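You operate a simulated robot arm through the tools that you are given. There is no shell and no other tool. Be economical: measure what you need, move in short steps, check, and stop when the job is done.

You run a simulated two-armed robot. Do the job below in one go: nothing can be reset, and whatever is moved stays where it is left.

JOB
Take the tea towel from the dining table top and lay it out flat on the open end of the work table.

Only the result counts: the job must be done as asked and must still hold three seconds after the hand-in. Knocking over, shifting, dropping, spilling or breaking anything else fails it. Flat cloth is picked up by pressing the open fingertips on it (5 to 10 N) and closing them slowly along it; thin cloth reads only 2 to 8 mm in the jaws.

ROBOT AND FRAMES
Two 6-joint arms with two-finger grippers on one trunk, on a base that drives. Base frame: it is fixed to the floor where the robot stands at the start and does not move with it; the origin is under the middle of the robot, x ahead of it, y to its left, z up; the surface under the hand at the start is at about z = 0.75. Readings come in m, degrees, newtons and seconds.
The left shoulder is at the start at [0.03, 0.178, 0.938], the right one opposite. With the tool pointing down near the work surface each hand reaches from about 0.46 to 0.84 m from the robot's upright axis, wherever it stands, measured 20 degrees to its own side. Places, roughly: open end of the work table [2.5, -0.2, 0.8]. Payload 2.54 kg a hand.
Tool frame (each hand has its own): the origin (TCP) lies between the finger pads and is the grasp point; the fingertips stand 0.03 m ahead of it; z points along the fingers, y is the line along which they close. The gripper opens to 0.116 m. The gripper's body begins 0.095 m behind the TCP.
Orientation is that of the tool frame in the base frame, as [roll, pitch, yaw] about the fixed x, y, z axes, in that order (R = Rz(yaw) Ry(pitch) Rx(roll)). With the fingers straight down and closing along the base's y, the tool's x points along the base's -x, its y along +y and its z along -z.

CONTROLS
- The arms move only by the tool move_arm. It takes "left_plan", "right_plan" or both (then of equal length, played together; a hand with none holds still); each is a list of rows, each a list of 3 entries, a list of its own where there are three numbers: the shift along the tool's x, y, z in units of 40 mm (1.0 is 40 mm), then the turn, a rotation vector about the tool's x, y, z in units of 4 degrees (1.0 is 4 degrees), then the finger opening in m, from 0 to 0.116. In form: [[[x, y, z], [ax, ay, az], claw], ...]. A call has 1 to 8 rows; each row shifts and turns the commanded pose from where the row before left it, along the tool's axes as they then stand. A call with a number of a shift or a turn outside -1 to 1 is refused whole. Each row takes 0.2 s and may step no farther than 0.05 m and 8.6 degrees from the row before; otherwise, or with a gripper value out of range, the whole call is refused. A pose out of reach is approached as far as the arm can. The call stops where the force on the tool passes 40 N (or 10 N more than at its start, if that is more) or the arm is blocked; 0.2 s more then pass. Each finger travels about 0.153 m/s and halts on what it meets, pressing with about 22 N; the grip force reading is that of the motor and also rises with nothing between the fingers. The clock runs only during rows and for 0.2 s after the last one: add rows that do not move to give the fingers time. The reply holds the time, the measured pose of the TCP, the force on the tool along the base axes, the opening and the grip force, in the units named above and with some noise, with the torque about the TCP (base axes, N m) and any sound that the robot's microphone picked up.
- Cameras (640 x 400 px; columns grow to the right, rows downward): "scene" is now at [0.0291, 0.0195, 1.6415]; the picture's right is [0.30, -0.95, 0.00], its down [-0.86, -0.27, -0.43] and it looks along [0.41, 0.13, -0.90] (base axes); focal length 258 px, centre (320, 200). "left" rides on the left gripper at [0.069, 0.015, -0.122] in its tool frame; the picture's right is [-0.21, 0.98, 0.00], its down [-0.83, -0.18, -0.53] and it looks along [-0.52, -0.11, 0.85] (tool axes); focal length 251 px, centre (320, 200). "right" rides on the right gripper at [0.069, -0.015, -0.122] in its tool frame; the picture's right is [0.21, 0.98, 0.00], its down [-0.83, 0.18, -0.53] and it looks along [-0.52, 0.11, 0.85] (tool axes); focal length 251 px, centre (320, 200).
- capture(camera): a new picture of that camera. The clock stands still meanwhile.
- move_column(by): slides the trunk up (or, below 0, down) by that many m; the arms and the scene camera ride with it, the base frame stays. It gives what a move gives, with no picture.
- base_move(legs): drives the robot by 1 to 6 legs, each [ahead, left, turn to the left] in m, m and degrees, along the robot's own axes; the way and the turn of a leg run together, so that a leg with both is an arc; at most 1.5 m and 180 degrees a leg. The arms and the cameras ride along, it lands a little off, and it stops where it bumps. It gives what a move gives.
- head_to(pan, tilt): turns the head with the scene camera to pan (to the left, within 143 degrees either way) and tilt (down, from -29 to 69), counted from straight ahead of the robot. It gives what a move gives.
- pixel_to_xyz(camera, pixels): for up to 12 pixels [column, row] of the newest picture of that camera ("zoom" is the newest enlarged one), the place [x, y, z] in the base frame of the surface seen there, good to about 0.002 m. The clock stands still meanwhile.
- inspect(camera, box): a new picture of the part [left, top, right, bottom] of that camera's present view, enlarged. The clock stands still meanwhile.
- finish_job(): hands the job in; it is judged then, once.

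Keep the steps short. Do not move on a guess: measure, check each grasp and each placing, and mend mistakes. In all there are 80 turns and 70 pictures (those below and enlarged ones count). Leave the grippers open and the arms clear of the work at the hand-in unless told otherwise, and finish with a single line.

The tools are called after "Emit:" by a JSON object that holds its "op" and its "data". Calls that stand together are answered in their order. move_arm: Moves the arms, as the interface text tells. Its arguments: {"type":"object","properties":{"left_plan":{"type":"array","items":{"type":"array"}},"right_plan":{"type":"array","items":{"type":"array"}}},"required":[]} The other tools are called the same way: move_column (by) slides the trunk up or down; base_move (legs) drives the base; head_to (pan, tilt) turns the head that bears the scene camera; capture (camera) takes a picture; pixel_to_xyz (camera, pixels) gives the place of the surface under pixels of a picture; inspect (camera, box) takes an enlarged picture of a part of a camera's view; finish_job () hands the job in.

At the start:

```text
time_s: 0.0
left_tool_pos: [0.4422, 0.4099, 0.9544]
left_tcp_rot: [180.0, -0.1, 180.0]
left_ft_force: [-0.3, -0.5, 1.1]
left_ft_torque: [0.02, -0.02, 0.0]
left_width: 0.116
left_finger_force: 0.0
right_tool_pos: [0.3622, 0.0252, 0.9011]
right_tcp_rot: [179.9, 0.0, -180.0]
right_ft_force: [0.0, 0.5, 0.8]
right_ft_torque: [-0.01, -0.02, 0.03]
right_width: 0.1159
right_finger_force: 0.1
trunk travel left (down, up): [-0.15, 0.39]
robot x, y, heading: [0.0034, 0.0011, 0.1]
head pan, tilt: [17.5, 64.4]
```

scene: 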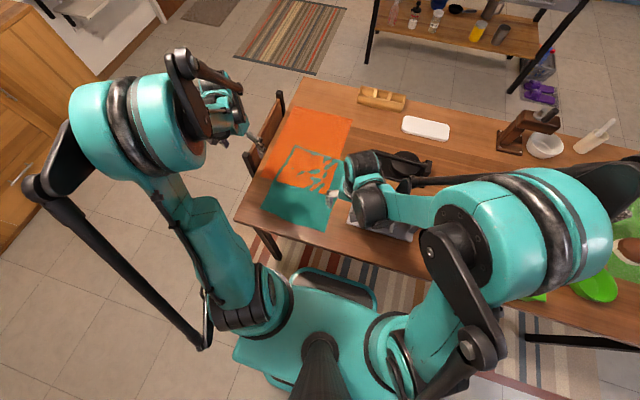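
right: 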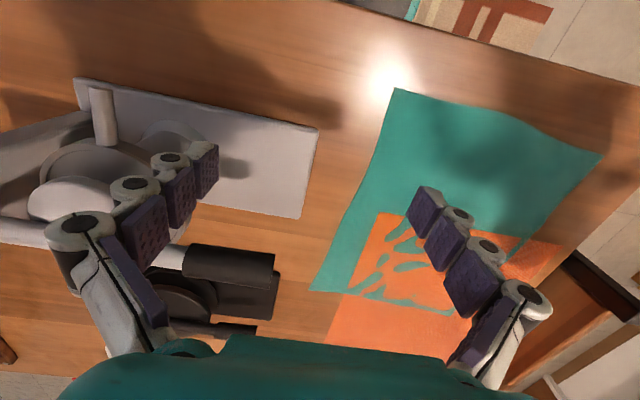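
left: 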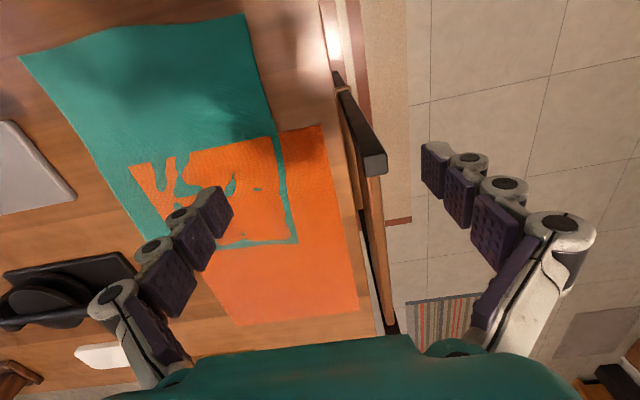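

I see the orange/teal towel in the scene view, with corners near (288,108), (351,118), (325,230) and (262,208). I measure it and its surroundings.

Emit:
{"op": "pixel_to_xyz", "data": {"camera": "scene", "pixels": [[290, 107], [350, 119], [324, 228], [263, 207], [300, 150], [300, 200], [296, 79], [237, 219], [380, 97], [425, 127], [350, 215], [270, 120]]}}

Emit:
{"op": "pixel_to_xyz", "data": {"camera": "left", "pixels": [[22, 60], [243, 15], [356, 308], [238, 322], [270, 130], [318, 128], [5, 180], [120, 270], [365, 160], [340, 60], [100, 355], [200, 80]]}}

Emit:
{"op": "head_to", "data": {"pan": 0, "tilt": 20}}

Emit:
{"op": "capture", "data": {"camera": "scene"}}

```text
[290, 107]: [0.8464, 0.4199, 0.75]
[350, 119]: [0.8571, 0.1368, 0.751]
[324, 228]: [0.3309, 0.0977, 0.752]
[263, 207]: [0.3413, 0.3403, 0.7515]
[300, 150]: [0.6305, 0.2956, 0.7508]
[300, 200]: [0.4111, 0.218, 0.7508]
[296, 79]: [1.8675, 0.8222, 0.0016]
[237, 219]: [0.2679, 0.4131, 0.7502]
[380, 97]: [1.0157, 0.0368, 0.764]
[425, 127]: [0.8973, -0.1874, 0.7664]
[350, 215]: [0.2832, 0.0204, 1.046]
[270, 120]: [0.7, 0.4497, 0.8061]
```

```text
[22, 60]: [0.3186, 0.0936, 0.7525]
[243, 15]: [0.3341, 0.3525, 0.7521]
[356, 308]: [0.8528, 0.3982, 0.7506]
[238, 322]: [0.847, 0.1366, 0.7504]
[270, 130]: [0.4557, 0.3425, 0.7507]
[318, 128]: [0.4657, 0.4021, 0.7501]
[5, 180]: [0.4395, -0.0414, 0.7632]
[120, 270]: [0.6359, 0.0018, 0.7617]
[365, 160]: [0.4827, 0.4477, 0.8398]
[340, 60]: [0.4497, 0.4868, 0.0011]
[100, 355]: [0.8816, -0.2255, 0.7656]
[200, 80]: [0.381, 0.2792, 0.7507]
```

```text
time_s: 1.1
left_tool_pos: [0.4421, 0.4106, 0.954]
left_tcp_rot: [179.9, 0.0, -180.0]
left_ft_force: [0.3, -0.2, 0.8]
left_ft_torque: [0.0, 0.02, -0.02]
left_width: 0.1162
left_finger_force: 0.0
right_tool_pos: [0.3632, 0.0255, 0.8998]
right_tcp_rot: [-180.0, 0.1, 180.0]
right_ft_force: [-1.3, 0.4, 1.0]
right_ft_torque: [0.03, -0.02, -0.04]
right_width: 0.1158
right_finger_force: 0.1
trunk travel left (down, up): [-0.15, 0.39]
robot x, y, heading: [0.0003, -0.0031, 0.2]
head pan, tilt: [0.0, 20.0]
```

```text
66 pictures are left
```

scene: 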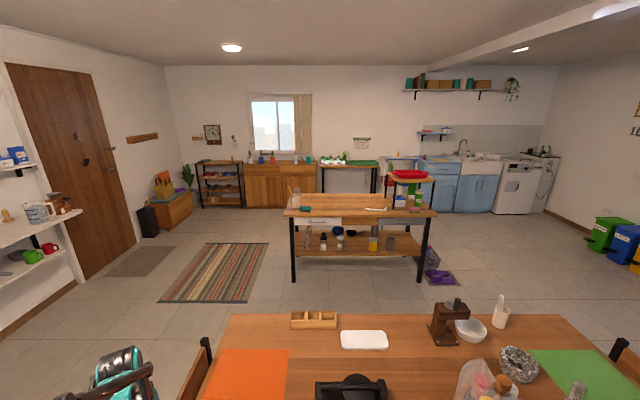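

The towel may be folded or there may be two cloths, so I'll look closer at it and at the work table.

Emit:
{"op": "inspect", "data": {"camera": "left", "box": [0, 0, 400, 350]}}

Emit:
{"op": "inspect", "data": {"camera": "scene", "box": [260, 170, 460, 295]}}

Emit:
{"op": "inspect", "data": {"camera": "scene", "box": [180, 300, 400, 400]}}

Emit:
{"op": "pixel_to_xyz", "data": {"camera": "scene", "pixels": [[290, 214], [434, 213], [424, 197], [400, 205], [330, 205], [375, 209], [305, 209], [292, 205], [440, 282], [390, 205], [415, 210], [350, 214]]}}

```text
1.14 times, centred on (200, 175) of left
```

zoom: 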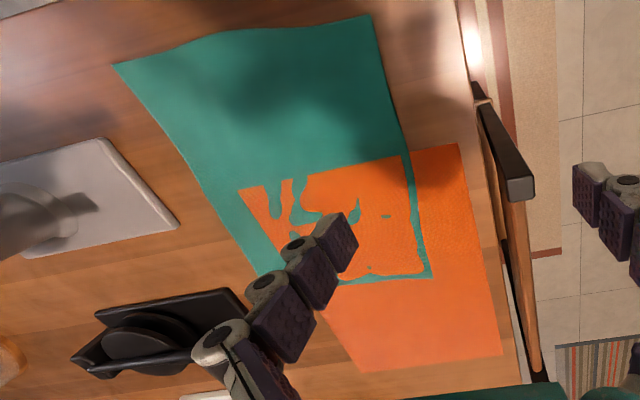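

```text
3.20 times, centred on (360, 232) of scene
```

zoom: 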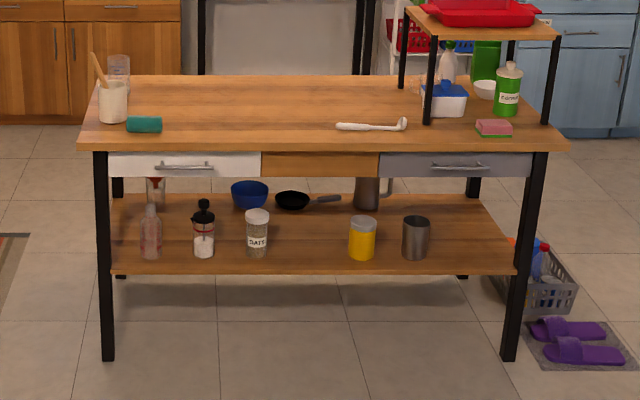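

```text
2.91 times, centred on (290, 350) of scene
```

zoom: 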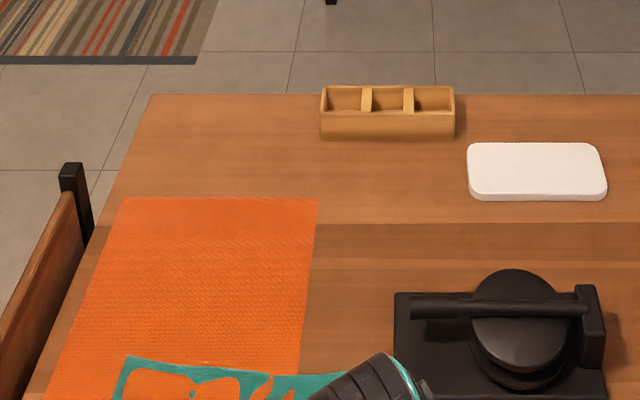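

```text
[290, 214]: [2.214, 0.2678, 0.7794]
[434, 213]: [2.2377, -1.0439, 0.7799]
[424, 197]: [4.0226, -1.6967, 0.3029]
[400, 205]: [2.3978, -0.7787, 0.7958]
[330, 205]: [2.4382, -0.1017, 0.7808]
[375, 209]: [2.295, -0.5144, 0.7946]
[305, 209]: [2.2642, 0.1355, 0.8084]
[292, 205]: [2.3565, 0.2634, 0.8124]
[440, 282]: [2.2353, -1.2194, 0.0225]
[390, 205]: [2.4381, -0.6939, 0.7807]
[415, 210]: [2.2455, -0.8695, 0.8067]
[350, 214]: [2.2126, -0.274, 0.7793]
```

The cloth is a teal towel with an orange print, and its far half lies on a separate orange mat. The mat must stay put. The work table top is at z≈0.78. I check the route on the left and behind, and raise the trunk for clearance.

Emit:
{"op": "move_column", "data": {"by": 0.1}}

Emit:
{"op": "head_to", "data": {"pan": 85, "tilt": 35}}

Emit:
{"op": "capture", "data": {"camera": "scene"}}

Emit:
{"op": "head_to", "data": {"pan": 143, "tilt": 45}}

Emit:
{"op": "capture", "data": {"camera": "scene"}}

```text
time_s: 2.5
left_tool_pos: [0.4428, 0.4098, 1.0535]
left_tcp_rot: [-180.0, 0.0, 180.0]
left_ft_force: [1.0, -0.3, 0.0]
left_ft_torque: [-0.02, -0.01, 0.01]
left_width: 0.1162
left_finger_force: 0.1
right_tool_pos: [0.3625, 0.0254, 1.0004]
right_tcp_rot: [179.9, 0.0, -179.9]
right_ft_force: [0.5, 0.3, 1.0]
right_ft_torque: [0.03, 0.0, 0.02]
right_width: 0.1162
right_finger_force: 0.0
trunk travel left (down, up): [-0.25, 0.29]
robot x, y, heading: [-0.0004, 0.0043, 0.2]
head pan, tilt: [0.0, 20.0]
```

```text
time_s: 4.0
left_tool_pos: [0.443, 0.4089, 1.0538]
left_tcp_rot: [-179.9, 0.0, -180.0]
left_ft_force: [0.3, 0.3, 0.3]
left_ft_torque: [-0.01, 0.0, 0.04]
left_width: 0.116
left_finger_force: 0.1
right_tool_pos: [0.3627, 0.0252, 1.0005]
right_tcp_rot: [-179.9, 0.0, -180.0]
right_ft_force: [0.0, 0.0, -0.1]
right_ft_torque: [-0.02, -0.01, 0.01]
right_width: 0.1161
right_finger_force: 0.0
trunk travel left (down, up): [-0.25, 0.29]
robot x, y, heading: [0.0006, -0.0065, 0.2]
head pan, tilt: [85.0, 35.0]
```

```text
62 pictures are left
```

scene: 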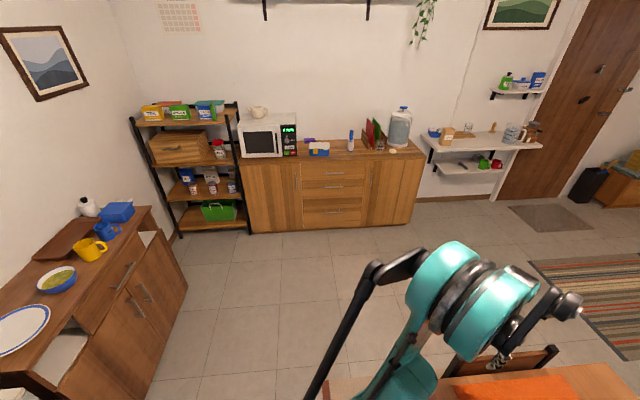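

```text
time_s: 5.3
left_tool_pos: [0.4433, 0.4104, 1.054]
left_tcp_rot: [179.9, 0.0, -180.0]
left_ft_force: [-1.3, 0.2, 0.6]
left_ft_torque: [0.02, 0.0, 0.0]
left_width: 0.1159
left_finger_force: 0.1
right_tool_pos: [0.3631, 0.0251, 0.9993]
right_tcp_rot: [-180.0, 0.0, 179.9]
right_ft_force: [-0.4, -0.6, -0.3]
right_ft_torque: [-0.04, -0.01, -0.01]
right_width: 0.1162
right_finger_force: 0.0
trunk travel left (down, up): [-0.25, 0.29]
robot x, y, heading: [-0.0019, 0.0028, -0.0]
head pan, tilt: [143.0, 45.0]
```

```text
61 pictures are left
```

scene: 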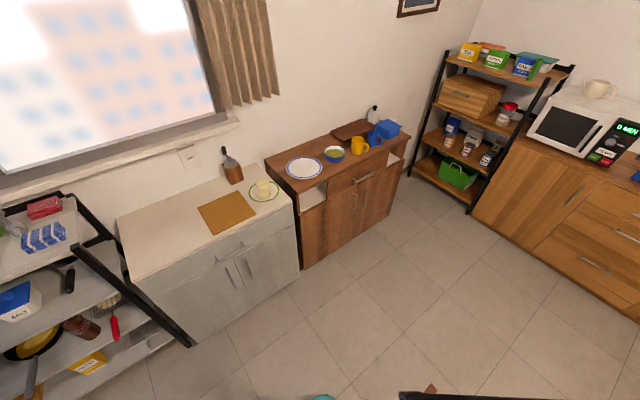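

I measure the free space behind, at the shelf unit and cupboard feet.

Emit:
{"op": "pixel_to_xyz", "data": {"camera": "scene", "pixels": [[190, 345], [300, 270], [400, 180], [470, 205], [200, 330], [430, 390], [320, 398]]}}

Emit:
{"op": "base_move", "data": {"legs": [[-0.22, 0.0, 0], [0.0, 0.22, 0]]}}

Emit:
{"op": "head_to", "data": {"pan": 0, "tilt": 55}}

Emit:
{"op": "capture", "data": {"camera": "scene"}}

Emit:
{"op": "capture", "data": {"camera": "right"}}

```text
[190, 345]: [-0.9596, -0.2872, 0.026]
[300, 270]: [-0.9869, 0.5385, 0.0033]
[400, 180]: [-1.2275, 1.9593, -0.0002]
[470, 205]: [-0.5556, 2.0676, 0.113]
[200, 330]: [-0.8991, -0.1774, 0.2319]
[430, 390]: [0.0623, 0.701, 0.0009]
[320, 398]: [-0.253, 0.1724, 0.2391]
```

```text
time_s: 8.3
left_tool_pos: [0.2211, 0.6306, 1.0549]
left_tcp_rot: [-179.9, 0.0, -179.9]
left_ft_force: [-0.8, -0.2, 0.2]
left_ft_torque: [-0.02, -0.01, 0.0]
left_width: 0.1159
left_finger_force: 0.0
right_tool_pos: [0.143, 0.2453, 1.0003]
right_tcp_rot: [-180.0, 0.0, -179.9]
right_ft_force: [0.4, -0.2, -0.6]
right_ft_torque: [-0.03, 0.0, 0.01]
right_width: 0.1159
right_finger_force: 0.1
trunk travel left (down, up): [-0.25, 0.29]
robot x, y, heading: [-0.2195, 0.2187, 0.2]
head pan, tilt: [143.0, 45.0]
```

```text
time_s: 10.5
left_tool_pos: [0.2208, 0.6302, 1.0539]
left_tcp_rot: [-180.0, 0.0, -179.9]
left_ft_force: [-0.2, 0.1, 0.4]
left_ft_torque: [-0.02, -0.01, 0.02]
left_width: 0.1159
left_finger_force: 0.1
right_tool_pos: [0.1434, 0.2458, 1.0003]
right_tcp_rot: [-179.9, -0.1, -179.9]
right_ft_force: [-0.1, -0.6, -0.3]
right_ft_torque: [-0.02, 0.01, 0.0]
right_width: 0.1162
right_finger_force: 0.2
trunk travel left (down, up): [-0.25, 0.29]
robot x, y, heading: [-0.2185, 0.2161, 0.2]
head pan, tilt: [0.0, 55.0]
```

```text
60 pictures are left
```

scene: 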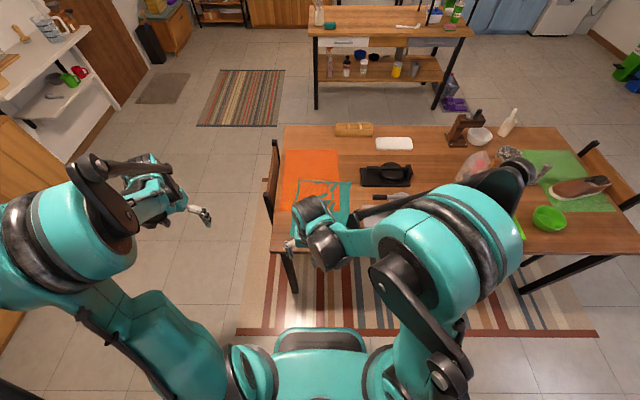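

```text
59 pictures are left
```

right: 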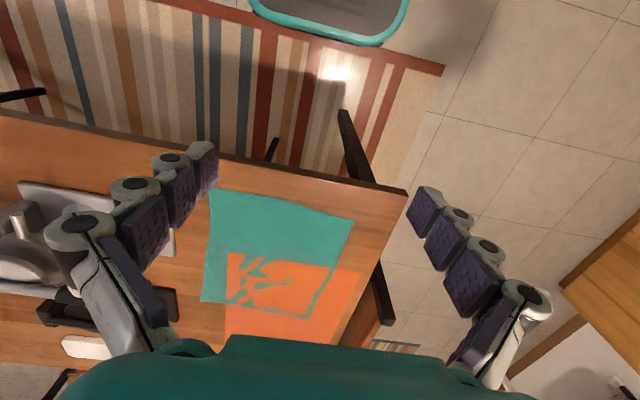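

I measure the towel's outline in the right-hand picture: corners (212,190), (352,220), (309,317), (203,300).

Emit:
{"op": "pixel_to_xyz", "data": {"camera": "right", "pixels": [[213, 192], [352, 222], [309, 316], [204, 300], [280, 207], [338, 262], [207, 250], [175, 240], [404, 192], [330, 270], [250, 308]]}}

Emit:
{"op": "inspect", "data": {"camera": "right", "box": [160, 170, 400, 320]}}

```text
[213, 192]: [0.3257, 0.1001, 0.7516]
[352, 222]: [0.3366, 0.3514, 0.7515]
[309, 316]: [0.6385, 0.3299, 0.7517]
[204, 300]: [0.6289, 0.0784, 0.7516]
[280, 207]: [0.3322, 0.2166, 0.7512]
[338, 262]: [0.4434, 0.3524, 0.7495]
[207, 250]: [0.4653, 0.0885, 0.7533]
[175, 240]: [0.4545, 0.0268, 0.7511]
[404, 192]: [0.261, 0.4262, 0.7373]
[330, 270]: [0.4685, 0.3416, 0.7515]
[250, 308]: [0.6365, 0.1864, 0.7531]
```

```text
2.67 times, centred on (280, 245) of right
```

zoom: 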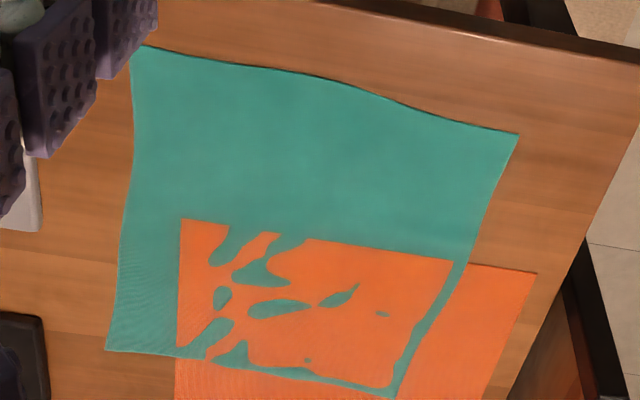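

The towel is about 0.25 m wide and 0.305 m long. Its near corners are at (0.326,0.098) and (0.337,0.352). I move both hands above the near edge, over bare teal that lies on the table and off the mat.

Emit:
{"op": "move_arm", "data": {"left_plan": [[[-0.41, -0.985, 0.2], [0, 0, 0], 0.06], [[-0.41, -0.985, 0.3], [0, 0, 0], 0.06], [[-0.41, -0.985, 0.3], [0, 0, 0], 0.06], [[-0.41, -0.985, 0.3], [0, 0, 0], 0.06], [[-0.41, -0.985, 0.3], [0, 0, 0], 0.06], [[-0.41, -0.985, 0.3], [0, 0, 0], 0.06], [[-0.41, -0.985, 0.3], [0, 0, 0], 0.06], [[-0.41, -0.985, 0.3], [0, 0, 0], 0.06]], "right_plan": [[[-0.63, -0.33, 0.2], [0, 0, 0], 0.06], [[-0.63, -0.33, 0.2], [0, 0, 0], 0.06], [[-0.63, -0.33, 0.2], [0, 0, 0], 0.06], [[-0.63, -0.33, 0.2], [0, 0, 0], 0.06], [[-0.63, -0.33, 0.2], [0, 0, 0], 0.06], [[-0.63, -0.33, 0.2], [0, 0, 0], 0.06], [[-0.63, -0.33, 0.2], [0, 0, 0], 0.06], [[-0.63, -0.33, 0.2], [0, 0, 0], 0.06]]}}

Emit:
{"op": "capture", "data": {"camera": "scene"}}

```text
time_s: 12.3
left_tool_pos: [0.354, 0.3152, 0.962]
left_tcp_rot: [179.9, -0.1, -179.8]
left_ft_force: [0.6, -0.2, 0.3]
left_ft_torque: [0.04, 0.04, 0.02]
left_width: 0.06
left_finger_force: 0.0
right_tool_pos: [0.3469, 0.1395, 0.9365]
right_tcp_rot: [179.9, -0.1, -179.9]
right_ft_force: [-0.3, -1.1, -0.7]
right_ft_torque: [0.04, 0.01, 0.01]
right_width: 0.0601
right_finger_force: 0.0
trunk travel left (down, up): [-0.25, 0.29]
robot x, y, heading: [-0.2183, 0.2206, -0.0]
head pan, tilt: [0.0, 55.0]
```

```text
57 pictures are left
```

scene: 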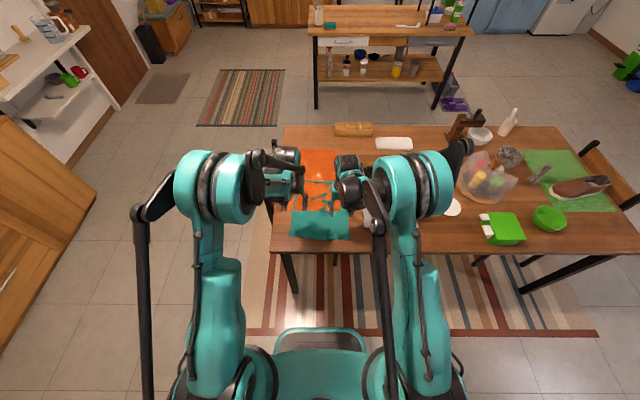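

Both hands are above the near edge. I lower them until the tips are about 2 cm above the cloth, at TCP z≈0.80.

Emit:
{"op": "move_arm", "data": {"left_plan": [[[0, 0, 0.81], [0, 0, 0], 0.05], [[0, 0, 0.81], [0, 0, 0], 0.05], [[0, 0, 0.81], [0, 0, 0], 0.05], [[0, 0, 0.81], [0, 0, 0], 0.05], [[0, 0, 0.81], [0, 0, 0], 0.05]], "right_plan": [[[0, 0, 0.68], [0, 0, 0], 0.05], [[0, 0, 0.68], [0, 0, 0], 0.05], [[0, 0, 0.68], [0, 0, 0], 0.05], [[0, 0, 0.68], [0, 0, 0], 0.05], [[0, 0, 0.68], [0, 0, 0], 0.05]]}}

Emit:
{"op": "capture", "data": {"camera": "left"}}

Emit:
{"op": "capture", "data": {"camera": "right"}}

```text
time_s: 13.5
left_tool_pos: [0.354, 0.3137, 0.7976]
left_tcp_rot: [180.0, -0.1, -179.9]
left_ft_force: [0.0, -0.7, -0.2]
left_ft_torque: [-0.02, 0.05, -0.03]
left_width: 0.05
left_finger_force: 0.0
right_tool_pos: [0.3436, 0.1394, 0.7986]
right_tcp_rot: [180.0, -0.1, -179.9]
right_ft_force: [-0.5, -0.3, -0.6]
right_ft_torque: [-0.01, 0.05, 0.02]
right_width: 0.0501
right_finger_force: 0.0
trunk travel left (down, up): [-0.25, 0.29]
robot x, y, heading: [-0.2209, 0.2185, 0.3]
head pan, tilt: [0.0, 55.0]
```

```text
56 pictures are left
```

left: 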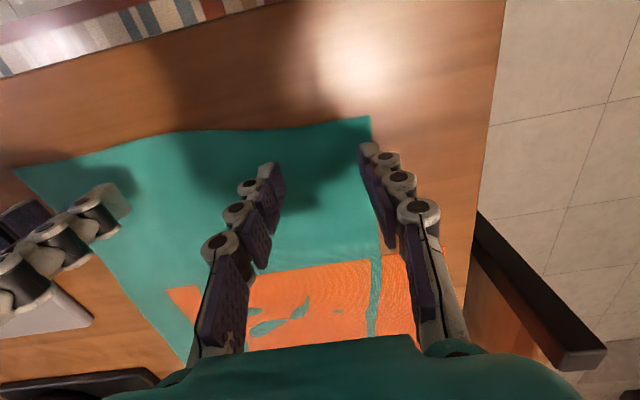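

```text
55 pictures are left
```

right: 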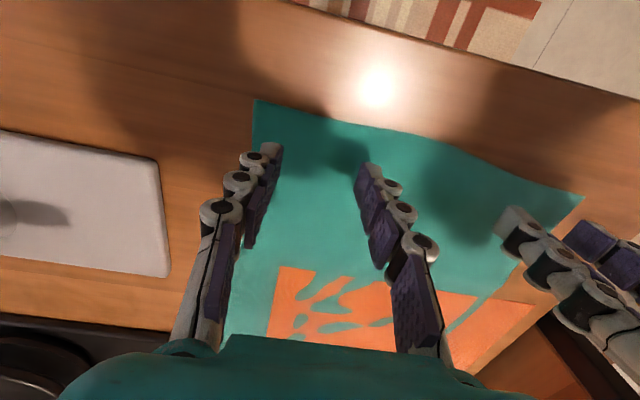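

Both hands straddle cloth only. I narrow the opening to 0.04 and ease down to contact.

Emit:
{"op": "move_arm", "data": {"left_plan": [[[0, -0.1, 0.2], [0, 0, 0], 0.04], [[0, 0, 0.15], [0, 0, 0], 0.04], [[0, 0, 0.05], [0, 0, 0], 0.04]], "right_plan": [[[0, 0, 0.2], [0, 0, 0], 0.04], [[0, 0, 0.15], [0, 0, 0], 0.04], [[0, 0, 0.07], [0, 0, 0], 0.04]]}}

```text
time_s: 14.3
left_tool_pos: [0.3535, 0.311, 0.7834]
left_tcp_rot: [179.9, 0.0, -179.9]
left_ft_force: [-0.3, -0.3, -0.1]
left_ft_torque: [-0.01, 0.01, -0.01]
left_width: 0.0402
left_finger_force: 0.1
right_tool_pos: [0.3444, 0.1397, 0.7825]
right_tcp_rot: [-179.9, 0.1, -179.8]
right_ft_force: [-0.1, -0.4, -0.8]
right_ft_torque: [-0.02, 0.04, 0.0]
right_width: 0.0398
right_finger_force: 0.0
trunk travel left (down, up): [-0.25, 0.29]
robot x, y, heading: [-0.2202, 0.218, -0.0]
head pan, tilt: [0.0, 55.0]
```

No contact yet, so I go 1.5 to 2.5 mm further.

Emit:
{"op": "move_arm", "data": {"left_plan": [[[0, 0, 0.04], [0, 0, 0], 0.04], [[0, 0, 0.02], [0, 0, 0], 0.04]], "right_plan": [[[0, 0, 0.03], [0, 0, 0], 0.04], [[0, 0, 0.01], [0, 0, 0], 0.04]]}}

```text
time_s: 14.9
left_tool_pos: [0.3532, 0.3112, 0.7816]
left_tcp_rot: [-180.0, 0.0, -179.8]
left_ft_force: [0.5, 0.6, 0.5]
left_ft_torque: [0.01, -0.01, -0.03]
left_width: 0.04
left_finger_force: 0.1
right_tool_pos: [0.3435, 0.1401, 0.78]
right_tcp_rot: [180.0, 0.0, -179.9]
right_ft_force: [-0.8, -0.5, 1.2]
right_ft_torque: [-0.01, 0.02, 0.0]
right_width: 0.04
right_finger_force: 0.1
trunk travel left (down, up): [-0.25, 0.29]
robot x, y, heading: [-0.2216, 0.2195, 0.2]
head pan, tilt: [0.0, 55.0]
```

Still hardly any force, so I go down by another 1 to 2 mm.

Emit:
{"op": "move_arm", "data": {"left_plan": [[[0, 0, 0.03], [0, 0, 0], 0.04], [[0, 0, 0.02], [0, 0, 0], 0.04]], "right_plan": [[[0, 0, 0.015], [0, 0, 0], 0.04], [[0, 0, 0.01], [0, 0, 0], 0.04]]}}

```text
time_s: 15.5
left_tool_pos: [0.352, 0.3108, 0.7811]
left_tcp_rot: [179.9, 0.1, -179.9]
left_ft_force: [0.5, -0.3, 20.8]
left_ft_torque: [0.04, 0.03, 0.01]
left_width: 0.0391
left_finger_force: 6.9
right_tool_pos: [0.3434, 0.14, 0.7818]
right_tcp_rot: [179.9, 0.1, -180.0]
right_ft_force: [1.0, -0.2, 1.1]
right_ft_torque: [0.01, -0.01, 0.0]
right_width: 0.04
right_finger_force: 0.0
trunk travel left (down, up): [-0.25, 0.29]
robot x, y, heading: [-0.2194, 0.2186, 0.3]
head pan, tilt: [0.0, 55.0]
```

The left hand presses too hard at 21 N, so I back it off slightly. The right hand goes down a little more.

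Emit:
{"op": "move_arm", "data": {"left_plan": [[[0, 0, -0.013], [0, 0, 0], 0.04]], "right_plan": [[[0, 0, 0.015], [0, 0, 0], 0.04]]}}

```text
time_s: 15.9
left_tool_pos: [0.3527, 0.3105, 0.7801]
left_tcp_rot: [-180.0, -0.1, -179.9]
left_ft_force: [1.2, -0.4, 8.2]
left_ft_torque: [-0.01, -0.02, -0.02]
left_width: 0.0405
left_finger_force: 0.1
right_tool_pos: [0.3437, 0.1395, 0.7801]
right_tcp_rot: [-179.9, 0.0, -180.0]
right_ft_force: [0.1, 0.7, 8.3]
right_ft_torque: [0.0, -0.03, 0.04]
right_width: 0.0401
right_finger_force: 0.3
trunk travel left (down, up): [-0.25, 0.29]
robot x, y, heading: [-0.2211, 0.2154, -0.2]
head pan, tilt: [0.0, 55.0]
```

Both hands now press at 8 N. I close them slowly along the cloth.

Emit:
{"op": "move_arm", "data": {"left_plan": [[[0, 0, 0], [0, 0, 0], 0.035], [[0, 0, 0], [0, 0, 0], 0.03], [[0, 0, 0], [0, 0, 0], 0.025], [[0, 0, 0], [0, 0, 0], 0.02], [[0, 0, 0], [0, 0, 0], 0.015], [[0, 0, 0], [0, 0, 0], 0.01], [[0, 0, 0], [0, 0, 0], 0.005], [[0, 0, 0], [0, 0, 0], 0.0]], "right_plan": [[[0, 0, 0], [0, 0, 0], 0.035], [[0, 0, 0], [0, 0, 0], 0.03], [[0, 0, 0], [0, 0, 0], 0.025], [[0, 0, 0], [0, 0, 0], 0.02], [[0, 0, 0], [0, 0, 0], 0.015], [[0, 0, 0], [0, 0, 0], 0.01], [[0, 0, 0], [0, 0, 0], 0.005], [[0, 0, 0], [0, 0, 0], 0.0]]}}

Emit:
{"op": "capture", "data": {"camera": "left"}}

Emit:
{"op": "capture", "data": {"camera": "right"}}

```text
time_s: 17.7
left_tool_pos: [0.3529, 0.3104, 0.7803]
left_tcp_rot: [-180.0, 0.1, -179.8]
left_ft_force: [0.9, 0.4, -0.5]
left_ft_torque: [0.02, 0.0, -0.01]
left_width: 0.0001
left_finger_force: 22.0
right_tool_pos: [0.343, 0.1394, 0.7802]
right_tcp_rot: [-179.9, 0.0, -179.9]
right_ft_force: [1.3, 0.4, 2.3]
right_ft_torque: [-0.04, -0.04, 0.01]
right_width: 0.0022
right_finger_force: 25.8
trunk travel left (down, up): [-0.25, 0.29]
robot x, y, heading: [-0.2221, 0.2225, 0.1]
head pan, tilt: [0.0, 55.0]
```

```text
54 pictures are left
```

left: 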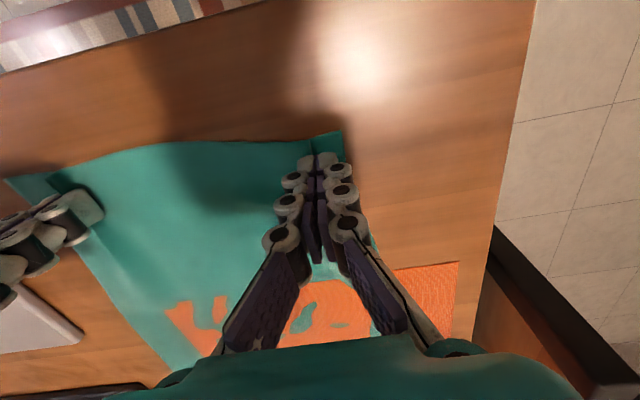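

```text
53 pictures are left
```

right: 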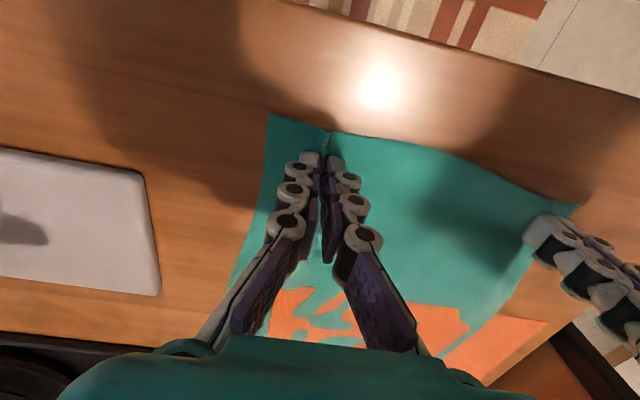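

The right hand holds 2.2 mm of cloth. The left slipped through, reading 0.0. I reopen the left, move it 1.2 cm inward, press a bit firmer and close more slowly while the right holds.

Emit:
{"op": "move_arm", "data": {"left_plan": [[[0, 0, -0.25], [0, 0, 0], 0.0], [[0, -0.3, 0], [0, 0, 0], 0.045], [[0, 0, 0], [0, 0, 0], 0.045], [[0, 0, 0.2], [0, 0, 0], 0.045], [[0, 0, 0.05], [0, 0, 0], 0.045], [[0, 0, 0.003], [0, 0, 0], 0.045]]}}

Emit:
{"op": "capture", "data": {"camera": "left"}}

```text
time_s: 19.1
left_tool_pos: [0.3531, 0.2999, 0.7813]
left_tcp_rot: [-180.0, 0.0, -179.9]
left_ft_force: [2.1, 0.6, 5.8]
left_ft_torque: [0.18, -0.03, -0.02]
left_width: 0.0453
left_finger_force: 0.1
right_tool_pos: [0.3437, 0.1401, 0.7803]
right_tcp_rot: [179.9, 0.0, -179.8]
right_ft_force: [0.2, 1.0, 3.7]
right_ft_torque: [0.02, -0.03, 0.01]
right_width: 0.0008
right_finger_force: 20.9
trunk travel left (down, up): [-0.25, 0.29]
robot x, y, heading: [-0.2169, 0.218, -0.4]
head pan, tilt: [0.0, 55.0]
```

```text
52 pictures are left
```

left: 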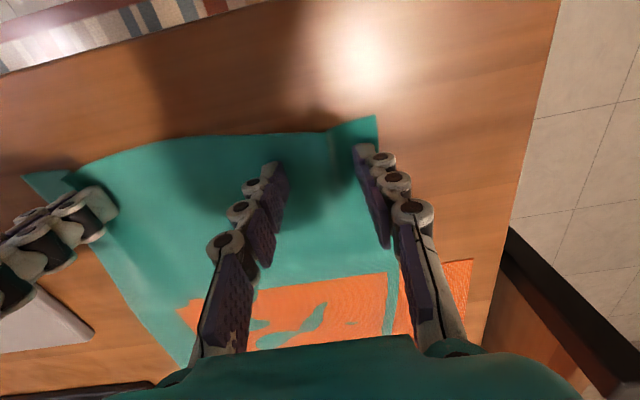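

The cloth is again between the left fingers. I close in finer steps with slightly more press.

Emit:
{"op": "move_arm", "data": {"left_plan": [[[0, 0, 0.004], [0, 0, 0], 0.041], [[0, 0, 0], [0, 0, 0], 0.037], [[0, 0, 0], [0, 0, 0], 0.033], [[0, 0, 0], [0, 0, 0], 0.029], [[0, 0, 0], [0, 0, 0], 0.025], [[0, 0, 0], [0, 0, 0], 0.022]]}}

```text
time_s: 20.5
left_tool_pos: [0.3527, 0.2984, 0.7806]
left_tcp_rot: [179.9, 0.0, -179.9]
left_ft_force: [-1.7, 0.5, 9.6]
left_ft_torque: [0.03, 0.02, -0.01]
left_width: 0.0216
left_finger_force: 0.0
right_tool_pos: [0.3421, 0.1394, 0.7812]
right_tcp_rot: [-180.0, 0.0, -179.9]
right_ft_force: [-0.8, 0.7, -1.9]
right_ft_torque: [0.02, -0.02, -0.05]
right_width: 0.002
right_finger_force: 19.9
trunk travel left (down, up): [-0.25, 0.29]
robot x, y, heading: [-0.2215, 0.2202, 0.3]
head pan, tilt: [0.0, 55.0]
```

It reads 9.6 N, which is good. I continue closing.

Emit:
{"op": "move_arm", "data": {"left_plan": [[[0, 0, 0], [0, 0, 0], 0.019], [[0, 0, 0], [0, 0, 0], 0.016], [[0, 0, 0], [0, 0, 0], 0.013], [[0, 0, 0], [0, 0, 0], 0.01], [[0, 0, 0], [0, 0, 0], 0.007], [[0, 0, 0], [0, 0, 0], 0.004], [[0, 0, 0], [0, 0, 0], 0.0], [[0, 0, 0], [0, 0, 0], 0.0]]}}

Emit:
{"op": "capture", "data": {"camera": "left"}}

```text
time_s: 22.3
left_tool_pos: [0.3529, 0.2991, 0.7808]
left_tcp_rot: [-179.9, 0.1, -179.9]
left_ft_force: [-1.1, -0.6, 4.5]
left_ft_torque: [0.05, -0.07, 0.02]
left_width: 0.0011
left_finger_force: 17.7
right_tool_pos: [0.3435, 0.1408, 0.781]
right_tcp_rot: [-179.9, 0.0, -179.8]
right_ft_force: [0.4, 0.6, 5.6]
right_ft_torque: [0.01, -0.01, 0.02]
right_width: 0.0009
right_finger_force: 19.2
trunk travel left (down, up): [-0.25, 0.29]
robot x, y, heading: [-0.2211, 0.2218, 0.2]
head pan, tilt: [0.0, 55.0]
```

```text
51 pictures are left
```

left: 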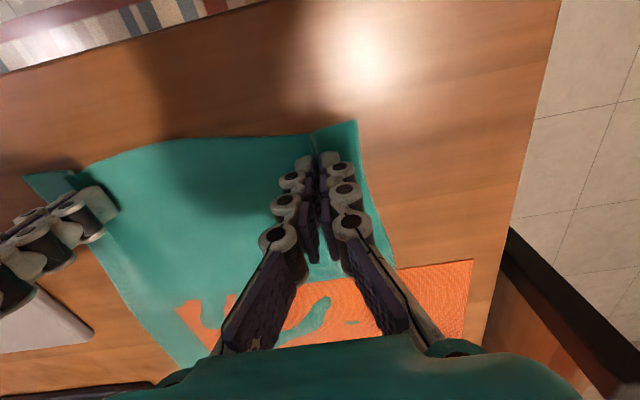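

The width readings are noisy around 1 mm. I lift both hands 4 cm as a test and look.

Emit:
{"op": "move_arm", "data": {"left_plan": [[[0, 0, -0.33], [0, 0, 0], 0.0], [[0, 0, -0.33], [0, 0, 0], 0.0], [[0, 0, -0.33], [0, 0, 0], 0.0]], "right_plan": [[[0, 0, -0.33], [0, 0, 0], 0.0], [[0, 0, -0.33], [0, 0, 0], 0.0], [[0, 0, -0.33], [0, 0, 0], 0.0]]}}

Emit:
{"op": "capture", "data": {"camera": "left"}}

Emit:
{"op": "capture", "data": {"camera": "right"}}

```text
time_s: 23.1
left_tool_pos: [0.3541, 0.2992, 0.8213]
left_tcp_rot: [179.9, 0.0, -179.9]
left_ft_force: [0.0, 1.0, -1.5]
left_ft_torque: [-0.02, -0.01, -0.02]
left_width: 0.0041
left_finger_force: 27.3
right_tool_pos: [0.343, 0.1405, 0.8194]
right_tcp_rot: [180.0, 0.0, -179.9]
right_ft_force: [0.6, 0.9, -0.2]
right_ft_torque: [0.0, -0.05, 0.01]
right_width: 0.0039
right_finger_force: 20.6
trunk travel left (down, up): [-0.25, 0.29]
robot x, y, heading: [-0.2189, 0.2203, -0.1]
head pan, tilt: [0.0, 55.0]
```

```text
50 pictures are left
```

left: 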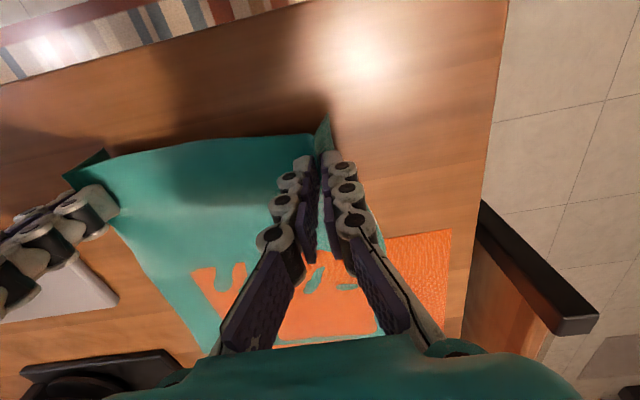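

```text
49 pictures are left
```

right: 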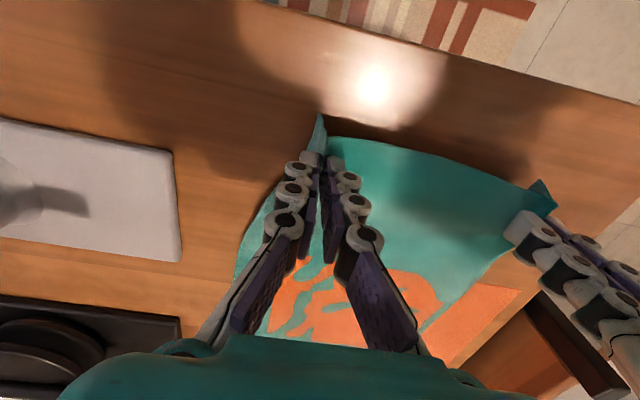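

Both hands hold cloth, about 4 mm in each. I peel the towel off along an arc, forward and up, so it does not drag the mat.

Emit:
{"op": "move_arm", "data": {"left_plan": [[[-0.5, 0, -1], [0, 0, 0], 0], [[-0.5, 0, -1], [0, 0, 0], 0], [[-0.75, 0, -0.875], [0, 0, 0], 0], [[-0.75, 0, -0.875], [0, 0, 0], 0], [[-0.75, 0, -0.875], [0, 0, 0], 0], [[-0.75, 0, -0.5], [0, 0, 0], 0], [[-0.75, 0, -0.5], [0, 0, 0], 0], [[-0.6, 0, -0.5], [0, 0, 0], 0]], "right_plan": [[[-0.5, 0, -1], [0, 0, 0], 0], [[-0.5, 0, -1], [0, 0, 0], 0], [[-0.75, 0, -0.875], [0, 0, 0], 0], [[-0.75, 0, -0.875], [0, 0, 0], 0], [[-0.75, 0, -0.875], [0, 0, 0], 0], [[-0.75, 0, -0.5], [0, 0, 0], 0], [[-0.75, 0, -0.5], [0, 0, 0], 0], [[-0.6, 0, -0.5], [0, 0, 0], 0]]}}

Emit:
{"op": "capture", "data": {"camera": "scene"}}

```text
time_s: 24.9
left_tool_pos: [0.5695, 0.2997, 1.0625]
left_tcp_rot: [180.0, -0.1, -180.0]
left_ft_force: [0.6, -0.1, -1.8]
left_ft_torque: [0.01, 0.02, -0.01]
left_width: 0.0036
left_finger_force: 26.0
right_tool_pos: [0.5604, 0.1397, 1.0628]
right_tcp_rot: [-180.0, -0.2, -179.8]
right_ft_force: [0.5, 1.1, 1.1]
right_ft_torque: [0.1, 0.06, 0.01]
right_width: 0.002
right_finger_force: 25.2
trunk travel left (down, up): [-0.25, 0.29]
robot x, y, heading: [-0.2203, 0.2196, 0.0]
head pan, tilt: [0.0, 55.0]
```

```text
48 pictures are left
```

scene: 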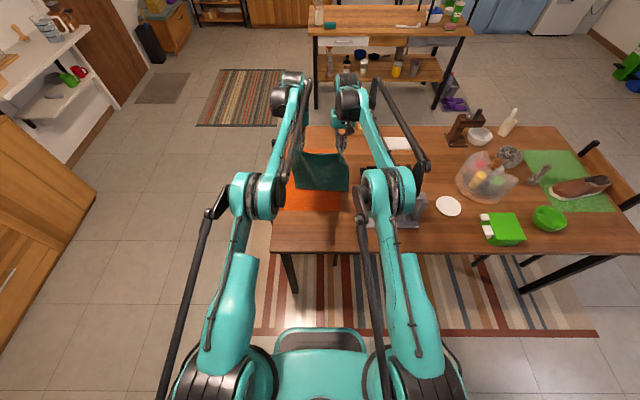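

The towel hangs from both hands. I raise the trunk to clear the table and look.

Emit:
{"op": "move_column", "data": {"by": 0.15}}

Emit:
{"op": "move_arm", "data": {"left_plan": [[[0.9, 0, 0], [0, 0, 0], 0], [[0.9, 0, 0], [0, 0, 0], 0], [[0.9, 0, 0], [0, 0, 0], 0], [[0.9, 0, 0], [0, 0, 0], 0]], "right_plan": [[[0.9, 0, 0], [0, 0, 0], 0], [[0.9, 0, 0], [0, 0, 0], 0], [[0.9, 0, 0], [0, 0, 0], 0], [[0.9, 0, 0], [0, 0, 0], 0]]}}

Emit:
{"op": "capture", "data": {"camera": "scene"}}

Emit:
{"op": "capture", "data": {"camera": "left"}}

```text
time_s: 26.7
left_tool_pos: [0.5683, 0.3, 1.2133]
left_tcp_rot: [-180.0, 0.0, -179.9]
left_ft_force: [0.1, -0.1, 0.3]
left_ft_torque: [0.09, -0.01, -0.02]
left_width: 0.0025
left_finger_force: 25.6
right_tool_pos: [0.5581, 0.1414, 1.214]
right_tcp_rot: [180.0, 0.0, -179.9]
right_ft_force: [0.5, -0.4, 0.4]
right_ft_torque: [0.14, 0.0, 0.01]
right_width: 0.0026
right_finger_force: 26.7
trunk travel left (down, up): [-0.4, 0.14]
robot x, y, heading: [-0.2197, 0.2204, -0.1]
head pan, tilt: [0.0, 55.0]
```

```text
time_s: 27.7
left_tool_pos: [0.4188, 0.2982, 1.2159]
left_tcp_rot: [180.0, 0.1, -180.0]
left_ft_force: [-0.5, -0.5, 2.0]
left_ft_torque: [-0.04, -0.09, 0.01]
left_width: 0.0008
left_finger_force: 20.8
right_tool_pos: [0.4084, 0.1415, 1.2162]
right_tcp_rot: [180.0, 0.1, -179.9]
right_ft_force: [-0.6, 0.6, -0.1]
right_ft_torque: [0.01, -0.07, -0.02]
right_width: 0.0031
right_finger_force: 21.0
trunk travel left (down, up): [-0.4, 0.14]
robot x, y, heading: [-0.2222, 0.216, 0.2]
head pan, tilt: [0.0, 55.0]
```

```text
47 pictures are left
```

scene: 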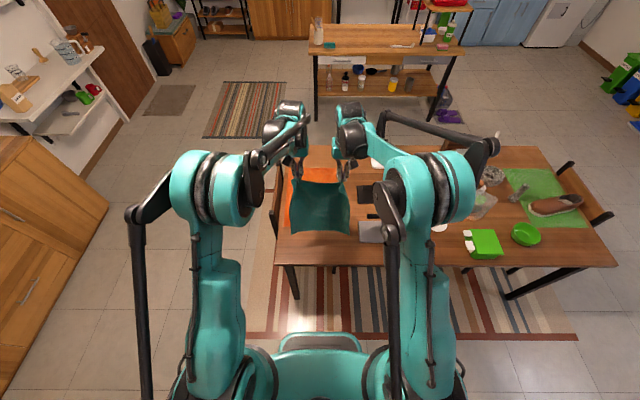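

```text
46 pictures are left
```

left: 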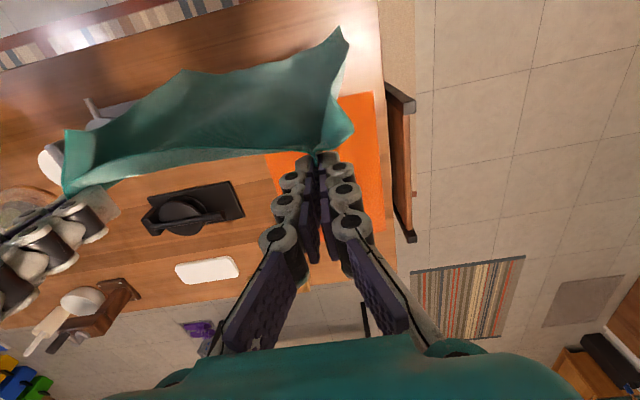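

The towel is clear. I drive left around the dining table along the open aisle.

Emit:
{"op": "base_move", "data": {"legs": [[0, 0.95, 0]]}}

Emit:
{"op": "head_to", "data": {"pan": 0, "tilt": 40}}

Emit:
{"op": "capture", "data": {"camera": "scene"}}

```text
time_s: 32.6
left_tool_pos: [0.4195, 1.2444, 1.2128]
left_tcp_rot: [-180.0, 0.0, -179.8]
left_ft_force: [-0.3, 0.3, -1.1]
left_ft_torque: [-0.03, -0.03, -0.03]
left_width: 0.0027
left_finger_force: 21.7
right_tool_pos: [0.411, 1.0853, 1.2147]
right_tcp_rot: [180.0, 0.0, -179.8]
right_ft_force: [-0.3, 0.2, -1.0]
right_ft_torque: [-0.04, 0.01, 0.0]
right_width: 0.003
right_finger_force: 21.0
trunk travel left (down, up): [-0.4, 0.14]
robot x, y, heading: [-0.2231, 1.1643, 0.4]
head pan, tilt: [0.0, 55.0]
```

```text
time_s: 33.4
left_tool_pos: [0.4206, 1.2437, 1.2132]
left_tcp_rot: [179.9, 0.0, -179.8]
left_ft_force: [-0.2, 0.8, 0.6]
left_ft_torque: [0.01, -0.01, -0.05]
left_width: 0.0018
left_finger_force: 24.9
right_tool_pos: [0.41, 1.086, 1.2146]
right_tcp_rot: [-179.9, 0.0, -179.7]
right_ft_force: [-0.3, 1.2, -0.2]
right_ft_torque: [-0.02, -0.02, -0.02]
right_width: 0.0013
right_finger_force: 18.6
trunk travel left (down, up): [-0.4, 0.14]
robot x, y, heading: [-0.2249, 1.1637, 0.2]
head pan, tilt: [0.0, 40.0]
```

```text
45 pictures are left
```

scene: 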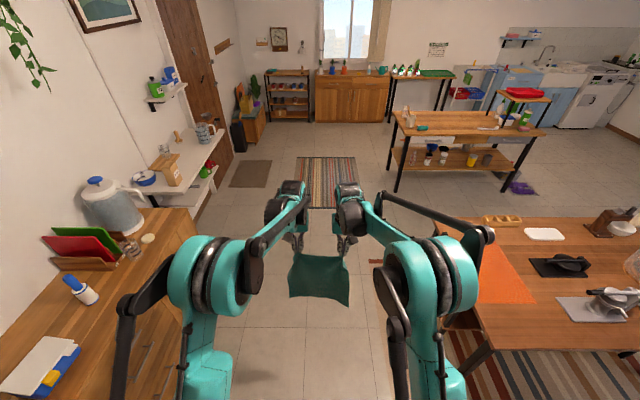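

I check the aisle margins on both sides.

Emit:
{"op": "pixel_to_xyz", "data": {"camera": "scene", "pixels": [[196, 225], [150, 380], [195, 205], [235, 137], [432, 222], [376, 262], [440, 330], [397, 190], [394, 115]]}}

```text
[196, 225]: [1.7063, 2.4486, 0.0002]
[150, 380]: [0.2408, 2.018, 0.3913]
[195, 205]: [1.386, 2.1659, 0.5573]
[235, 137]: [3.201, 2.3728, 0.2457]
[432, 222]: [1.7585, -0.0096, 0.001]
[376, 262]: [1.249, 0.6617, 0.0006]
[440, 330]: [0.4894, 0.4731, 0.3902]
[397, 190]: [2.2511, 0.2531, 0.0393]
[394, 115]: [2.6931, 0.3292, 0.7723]
```

The aisle is free from y 0.47 to 2.0. I drive ahead to x≈1.48, then to the right in front of the work table.

Emit:
{"op": "base_move", "data": {"legs": [[1.5, 0, 0], [0.2, 0, 0], [0, -0.7, 0]]}}

Emit:
{"op": "capture", "data": {"camera": "scene"}}

```text
time_s: 45.4
left_tool_pos: [2.1157, 0.5581, 1.2143]
left_tcp_rot: [-180.0, 0.0, -179.2]
left_ft_force: [-0.1, -0.1, -1.0]
left_ft_torque: [-0.01, 0.0, 0.01]
left_width: 0.0034
left_finger_force: 25.7
right_tool_pos: [2.1093, 0.4005, 1.214]
right_tcp_rot: [179.9, 0.0, -179.3]
right_ft_force: [0.8, 0.1, -1.6]
right_ft_torque: [0.0, 0.01, 0.0]
right_width: 0.0018
right_finger_force: 19.7
trunk travel left (down, up): [-0.4, 0.14]
robot x, y, heading: [1.4745, 0.4706, 0.8]
head pan, tilt: [0.0, 40.0]
```

```text
44 pictures are left
```

scene: 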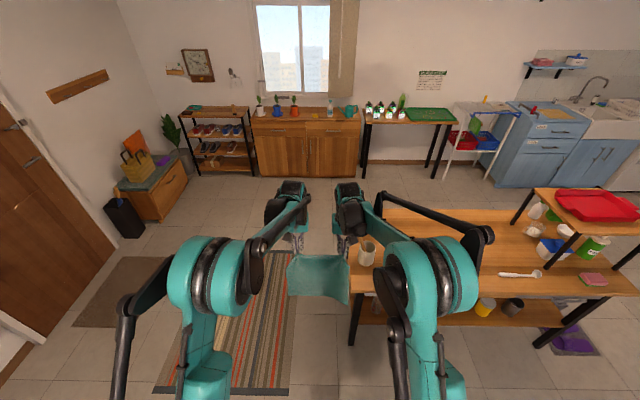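

I continue right to y≈-0.13. The hands stay at x≈2.11, in front of the jar.

Emit:
{"op": "base_move", "data": {"legs": [[0, -0.6, -0.5]]}}

Emit:
{"op": "head_to", "data": {"pan": 0, "tilt": 50}}

Emit:
{"op": "capture", "data": {"camera": "scene"}}

Emit:
{"op": "capture", "data": {"camera": "left"}}

Emit:
{"op": "capture", "data": {"camera": "right"}}

```text
time_s: 48.8
left_tool_pos: [2.1227, -0.0466, 1.2136]
left_tcp_rot: [179.9, 0.0, -179.7]
left_ft_force: [0.8, -0.3, -1.7]
left_ft_torque: [0.01, 0.02, -0.02]
left_width: 0.003
left_finger_force: 21.7
right_tool_pos: [2.1134, -0.2058, 1.2144]
right_tcp_rot: [180.0, 0.0, -179.7]
right_ft_force: [-0.5, 0.3, -1.4]
right_ft_torque: [0.01, -0.01, 0.0]
right_width: 0.0018
right_finger_force: 22.8
trunk travel left (down, up): [-0.4, 0.14]
robot x, y, heading: [1.4813, -0.1288, 0.3]
head pan, tilt: [0.0, 40.0]
```

```text
time_s: 49.5
left_tool_pos: [2.1236, -0.0458, 1.2132]
left_tcp_rot: [-179.9, 0.0, -179.7]
left_ft_force: [-1.3, -0.4, -1.3]
left_ft_torque: [-0.01, 0.03, 0.03]
left_width: 0.003
left_finger_force: 21.9
right_tool_pos: [2.1147, -0.2052, 1.2142]
right_tcp_rot: [-180.0, -0.1, -179.7]
right_ft_force: [-0.6, -0.2, -0.4]
right_ft_torque: [0.02, 0.0, -0.01]
right_width: 0.002
right_finger_force: 22.9
trunk travel left (down, up): [-0.4, 0.14]
robot x, y, heading: [1.4775, -0.128, 0.5]
head pan, tilt: [0.0, 50.0]
```

```text
43 pictures are left
```

scene: 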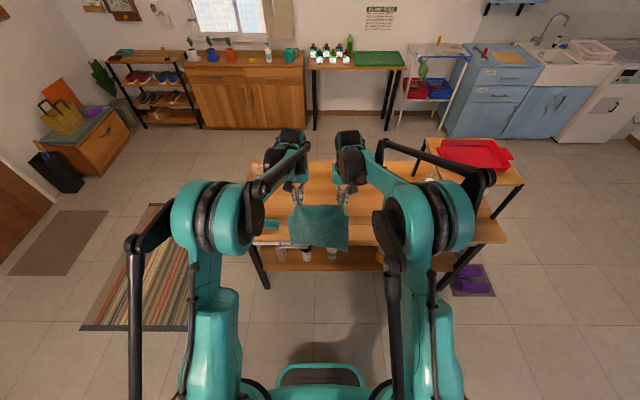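

```text
42 pictures are left
```

left: 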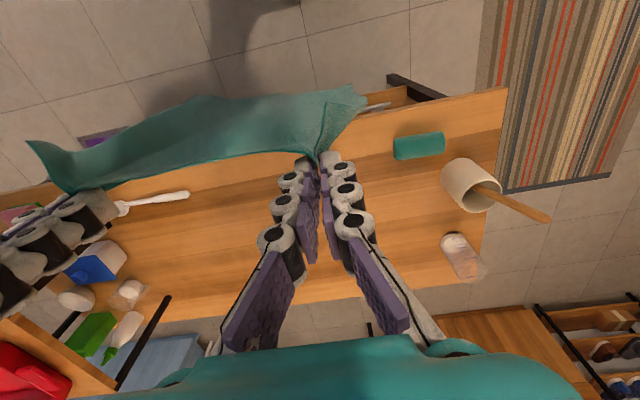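

```text
41 pictures are left
```

right: 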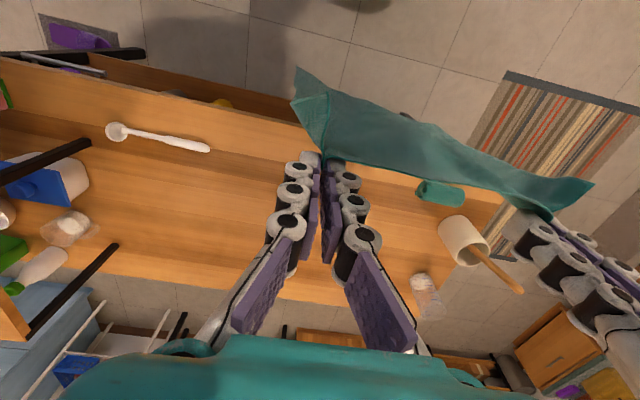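

Measuring the free area between the ladle on one side and the teal sponge and jar on the other, plus the table edges.

Emit:
{"op": "pixel_to_xyz", "data": {"camera": "left", "pixels": [[188, 194], [125, 203], [395, 147], [442, 143], [447, 190], [545, 218], [445, 255], [452, 283], [250, 310], [506, 92], [395, 122], [112, 262]]}}

Emit:
{"op": "pixel_to_xyz", "data": {"camera": "right", "pixels": [[210, 149], [110, 135], [88, 190], [95, 225], [418, 195], [440, 237], [412, 290], [230, 280], [340, 110], [560, 200], [320, 120], [590, 185]]}}

```text
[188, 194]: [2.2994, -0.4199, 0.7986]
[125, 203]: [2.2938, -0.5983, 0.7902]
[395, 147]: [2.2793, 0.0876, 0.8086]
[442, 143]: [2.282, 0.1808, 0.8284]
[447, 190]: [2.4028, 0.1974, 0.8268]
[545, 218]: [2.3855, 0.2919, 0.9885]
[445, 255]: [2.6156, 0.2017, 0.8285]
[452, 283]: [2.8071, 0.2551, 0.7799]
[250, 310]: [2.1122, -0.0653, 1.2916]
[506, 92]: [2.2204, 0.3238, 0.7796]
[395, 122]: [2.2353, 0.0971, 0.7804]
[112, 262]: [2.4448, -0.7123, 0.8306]
```

```text
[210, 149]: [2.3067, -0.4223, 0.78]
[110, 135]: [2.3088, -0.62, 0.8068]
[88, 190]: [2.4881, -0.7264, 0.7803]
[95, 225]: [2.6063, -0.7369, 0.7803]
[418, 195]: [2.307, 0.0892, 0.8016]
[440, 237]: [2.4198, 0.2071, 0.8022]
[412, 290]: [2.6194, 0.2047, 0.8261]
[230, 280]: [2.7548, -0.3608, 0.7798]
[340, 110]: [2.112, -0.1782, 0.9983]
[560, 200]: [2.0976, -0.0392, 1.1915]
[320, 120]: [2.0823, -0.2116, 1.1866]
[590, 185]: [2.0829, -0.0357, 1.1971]
```

The free area is x 2.22–2.80, y -0.41–0.08, so I'll centre the towel near (2.5,-0.165). I drive to x≈1.80 and shift 4 cm right.

Emit:
{"op": "base_move", "data": {"legs": [[0, -0.04, -0.4], [0.32, 0, 0]]}}

Emit:
{"op": "capture", "data": {"camera": "scene"}}

```text
time_s: 52.2
left_tool_pos: [2.4446, -0.0916, 1.2124]
left_tcp_rot: [-180.0, 0.0, 180.0]
left_ft_force: [-0.3, -0.5, -1.7]
left_ft_torque: [-0.03, -0.04, 0.0]
left_width: 0.0027
left_finger_force: 26.2
right_tool_pos: [2.4339, -0.2491, 1.2144]
right_tcp_rot: [-180.0, 0.1, 179.9]
right_ft_force: [-0.6, 1.0, -0.4]
right_ft_torque: [0.02, 0.02, -0.06]
right_width: 0.0024
right_finger_force: 23.0
trunk travel left (down, up): [-0.4, 0.14]
robot x, y, heading: [1.7986, -0.168, -0.3]
head pan, tilt: [0.0, 50.0]
```

```text
40 pictures are left
```

scene: 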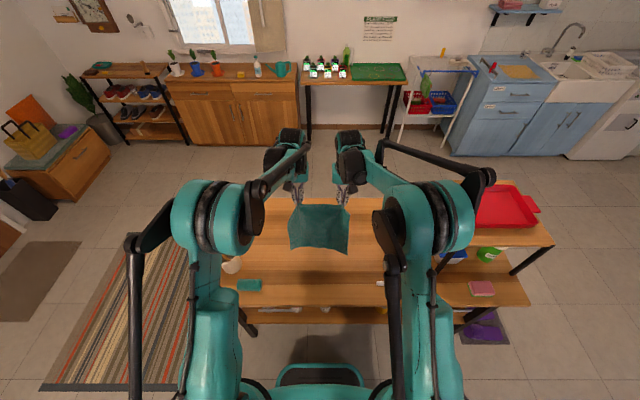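

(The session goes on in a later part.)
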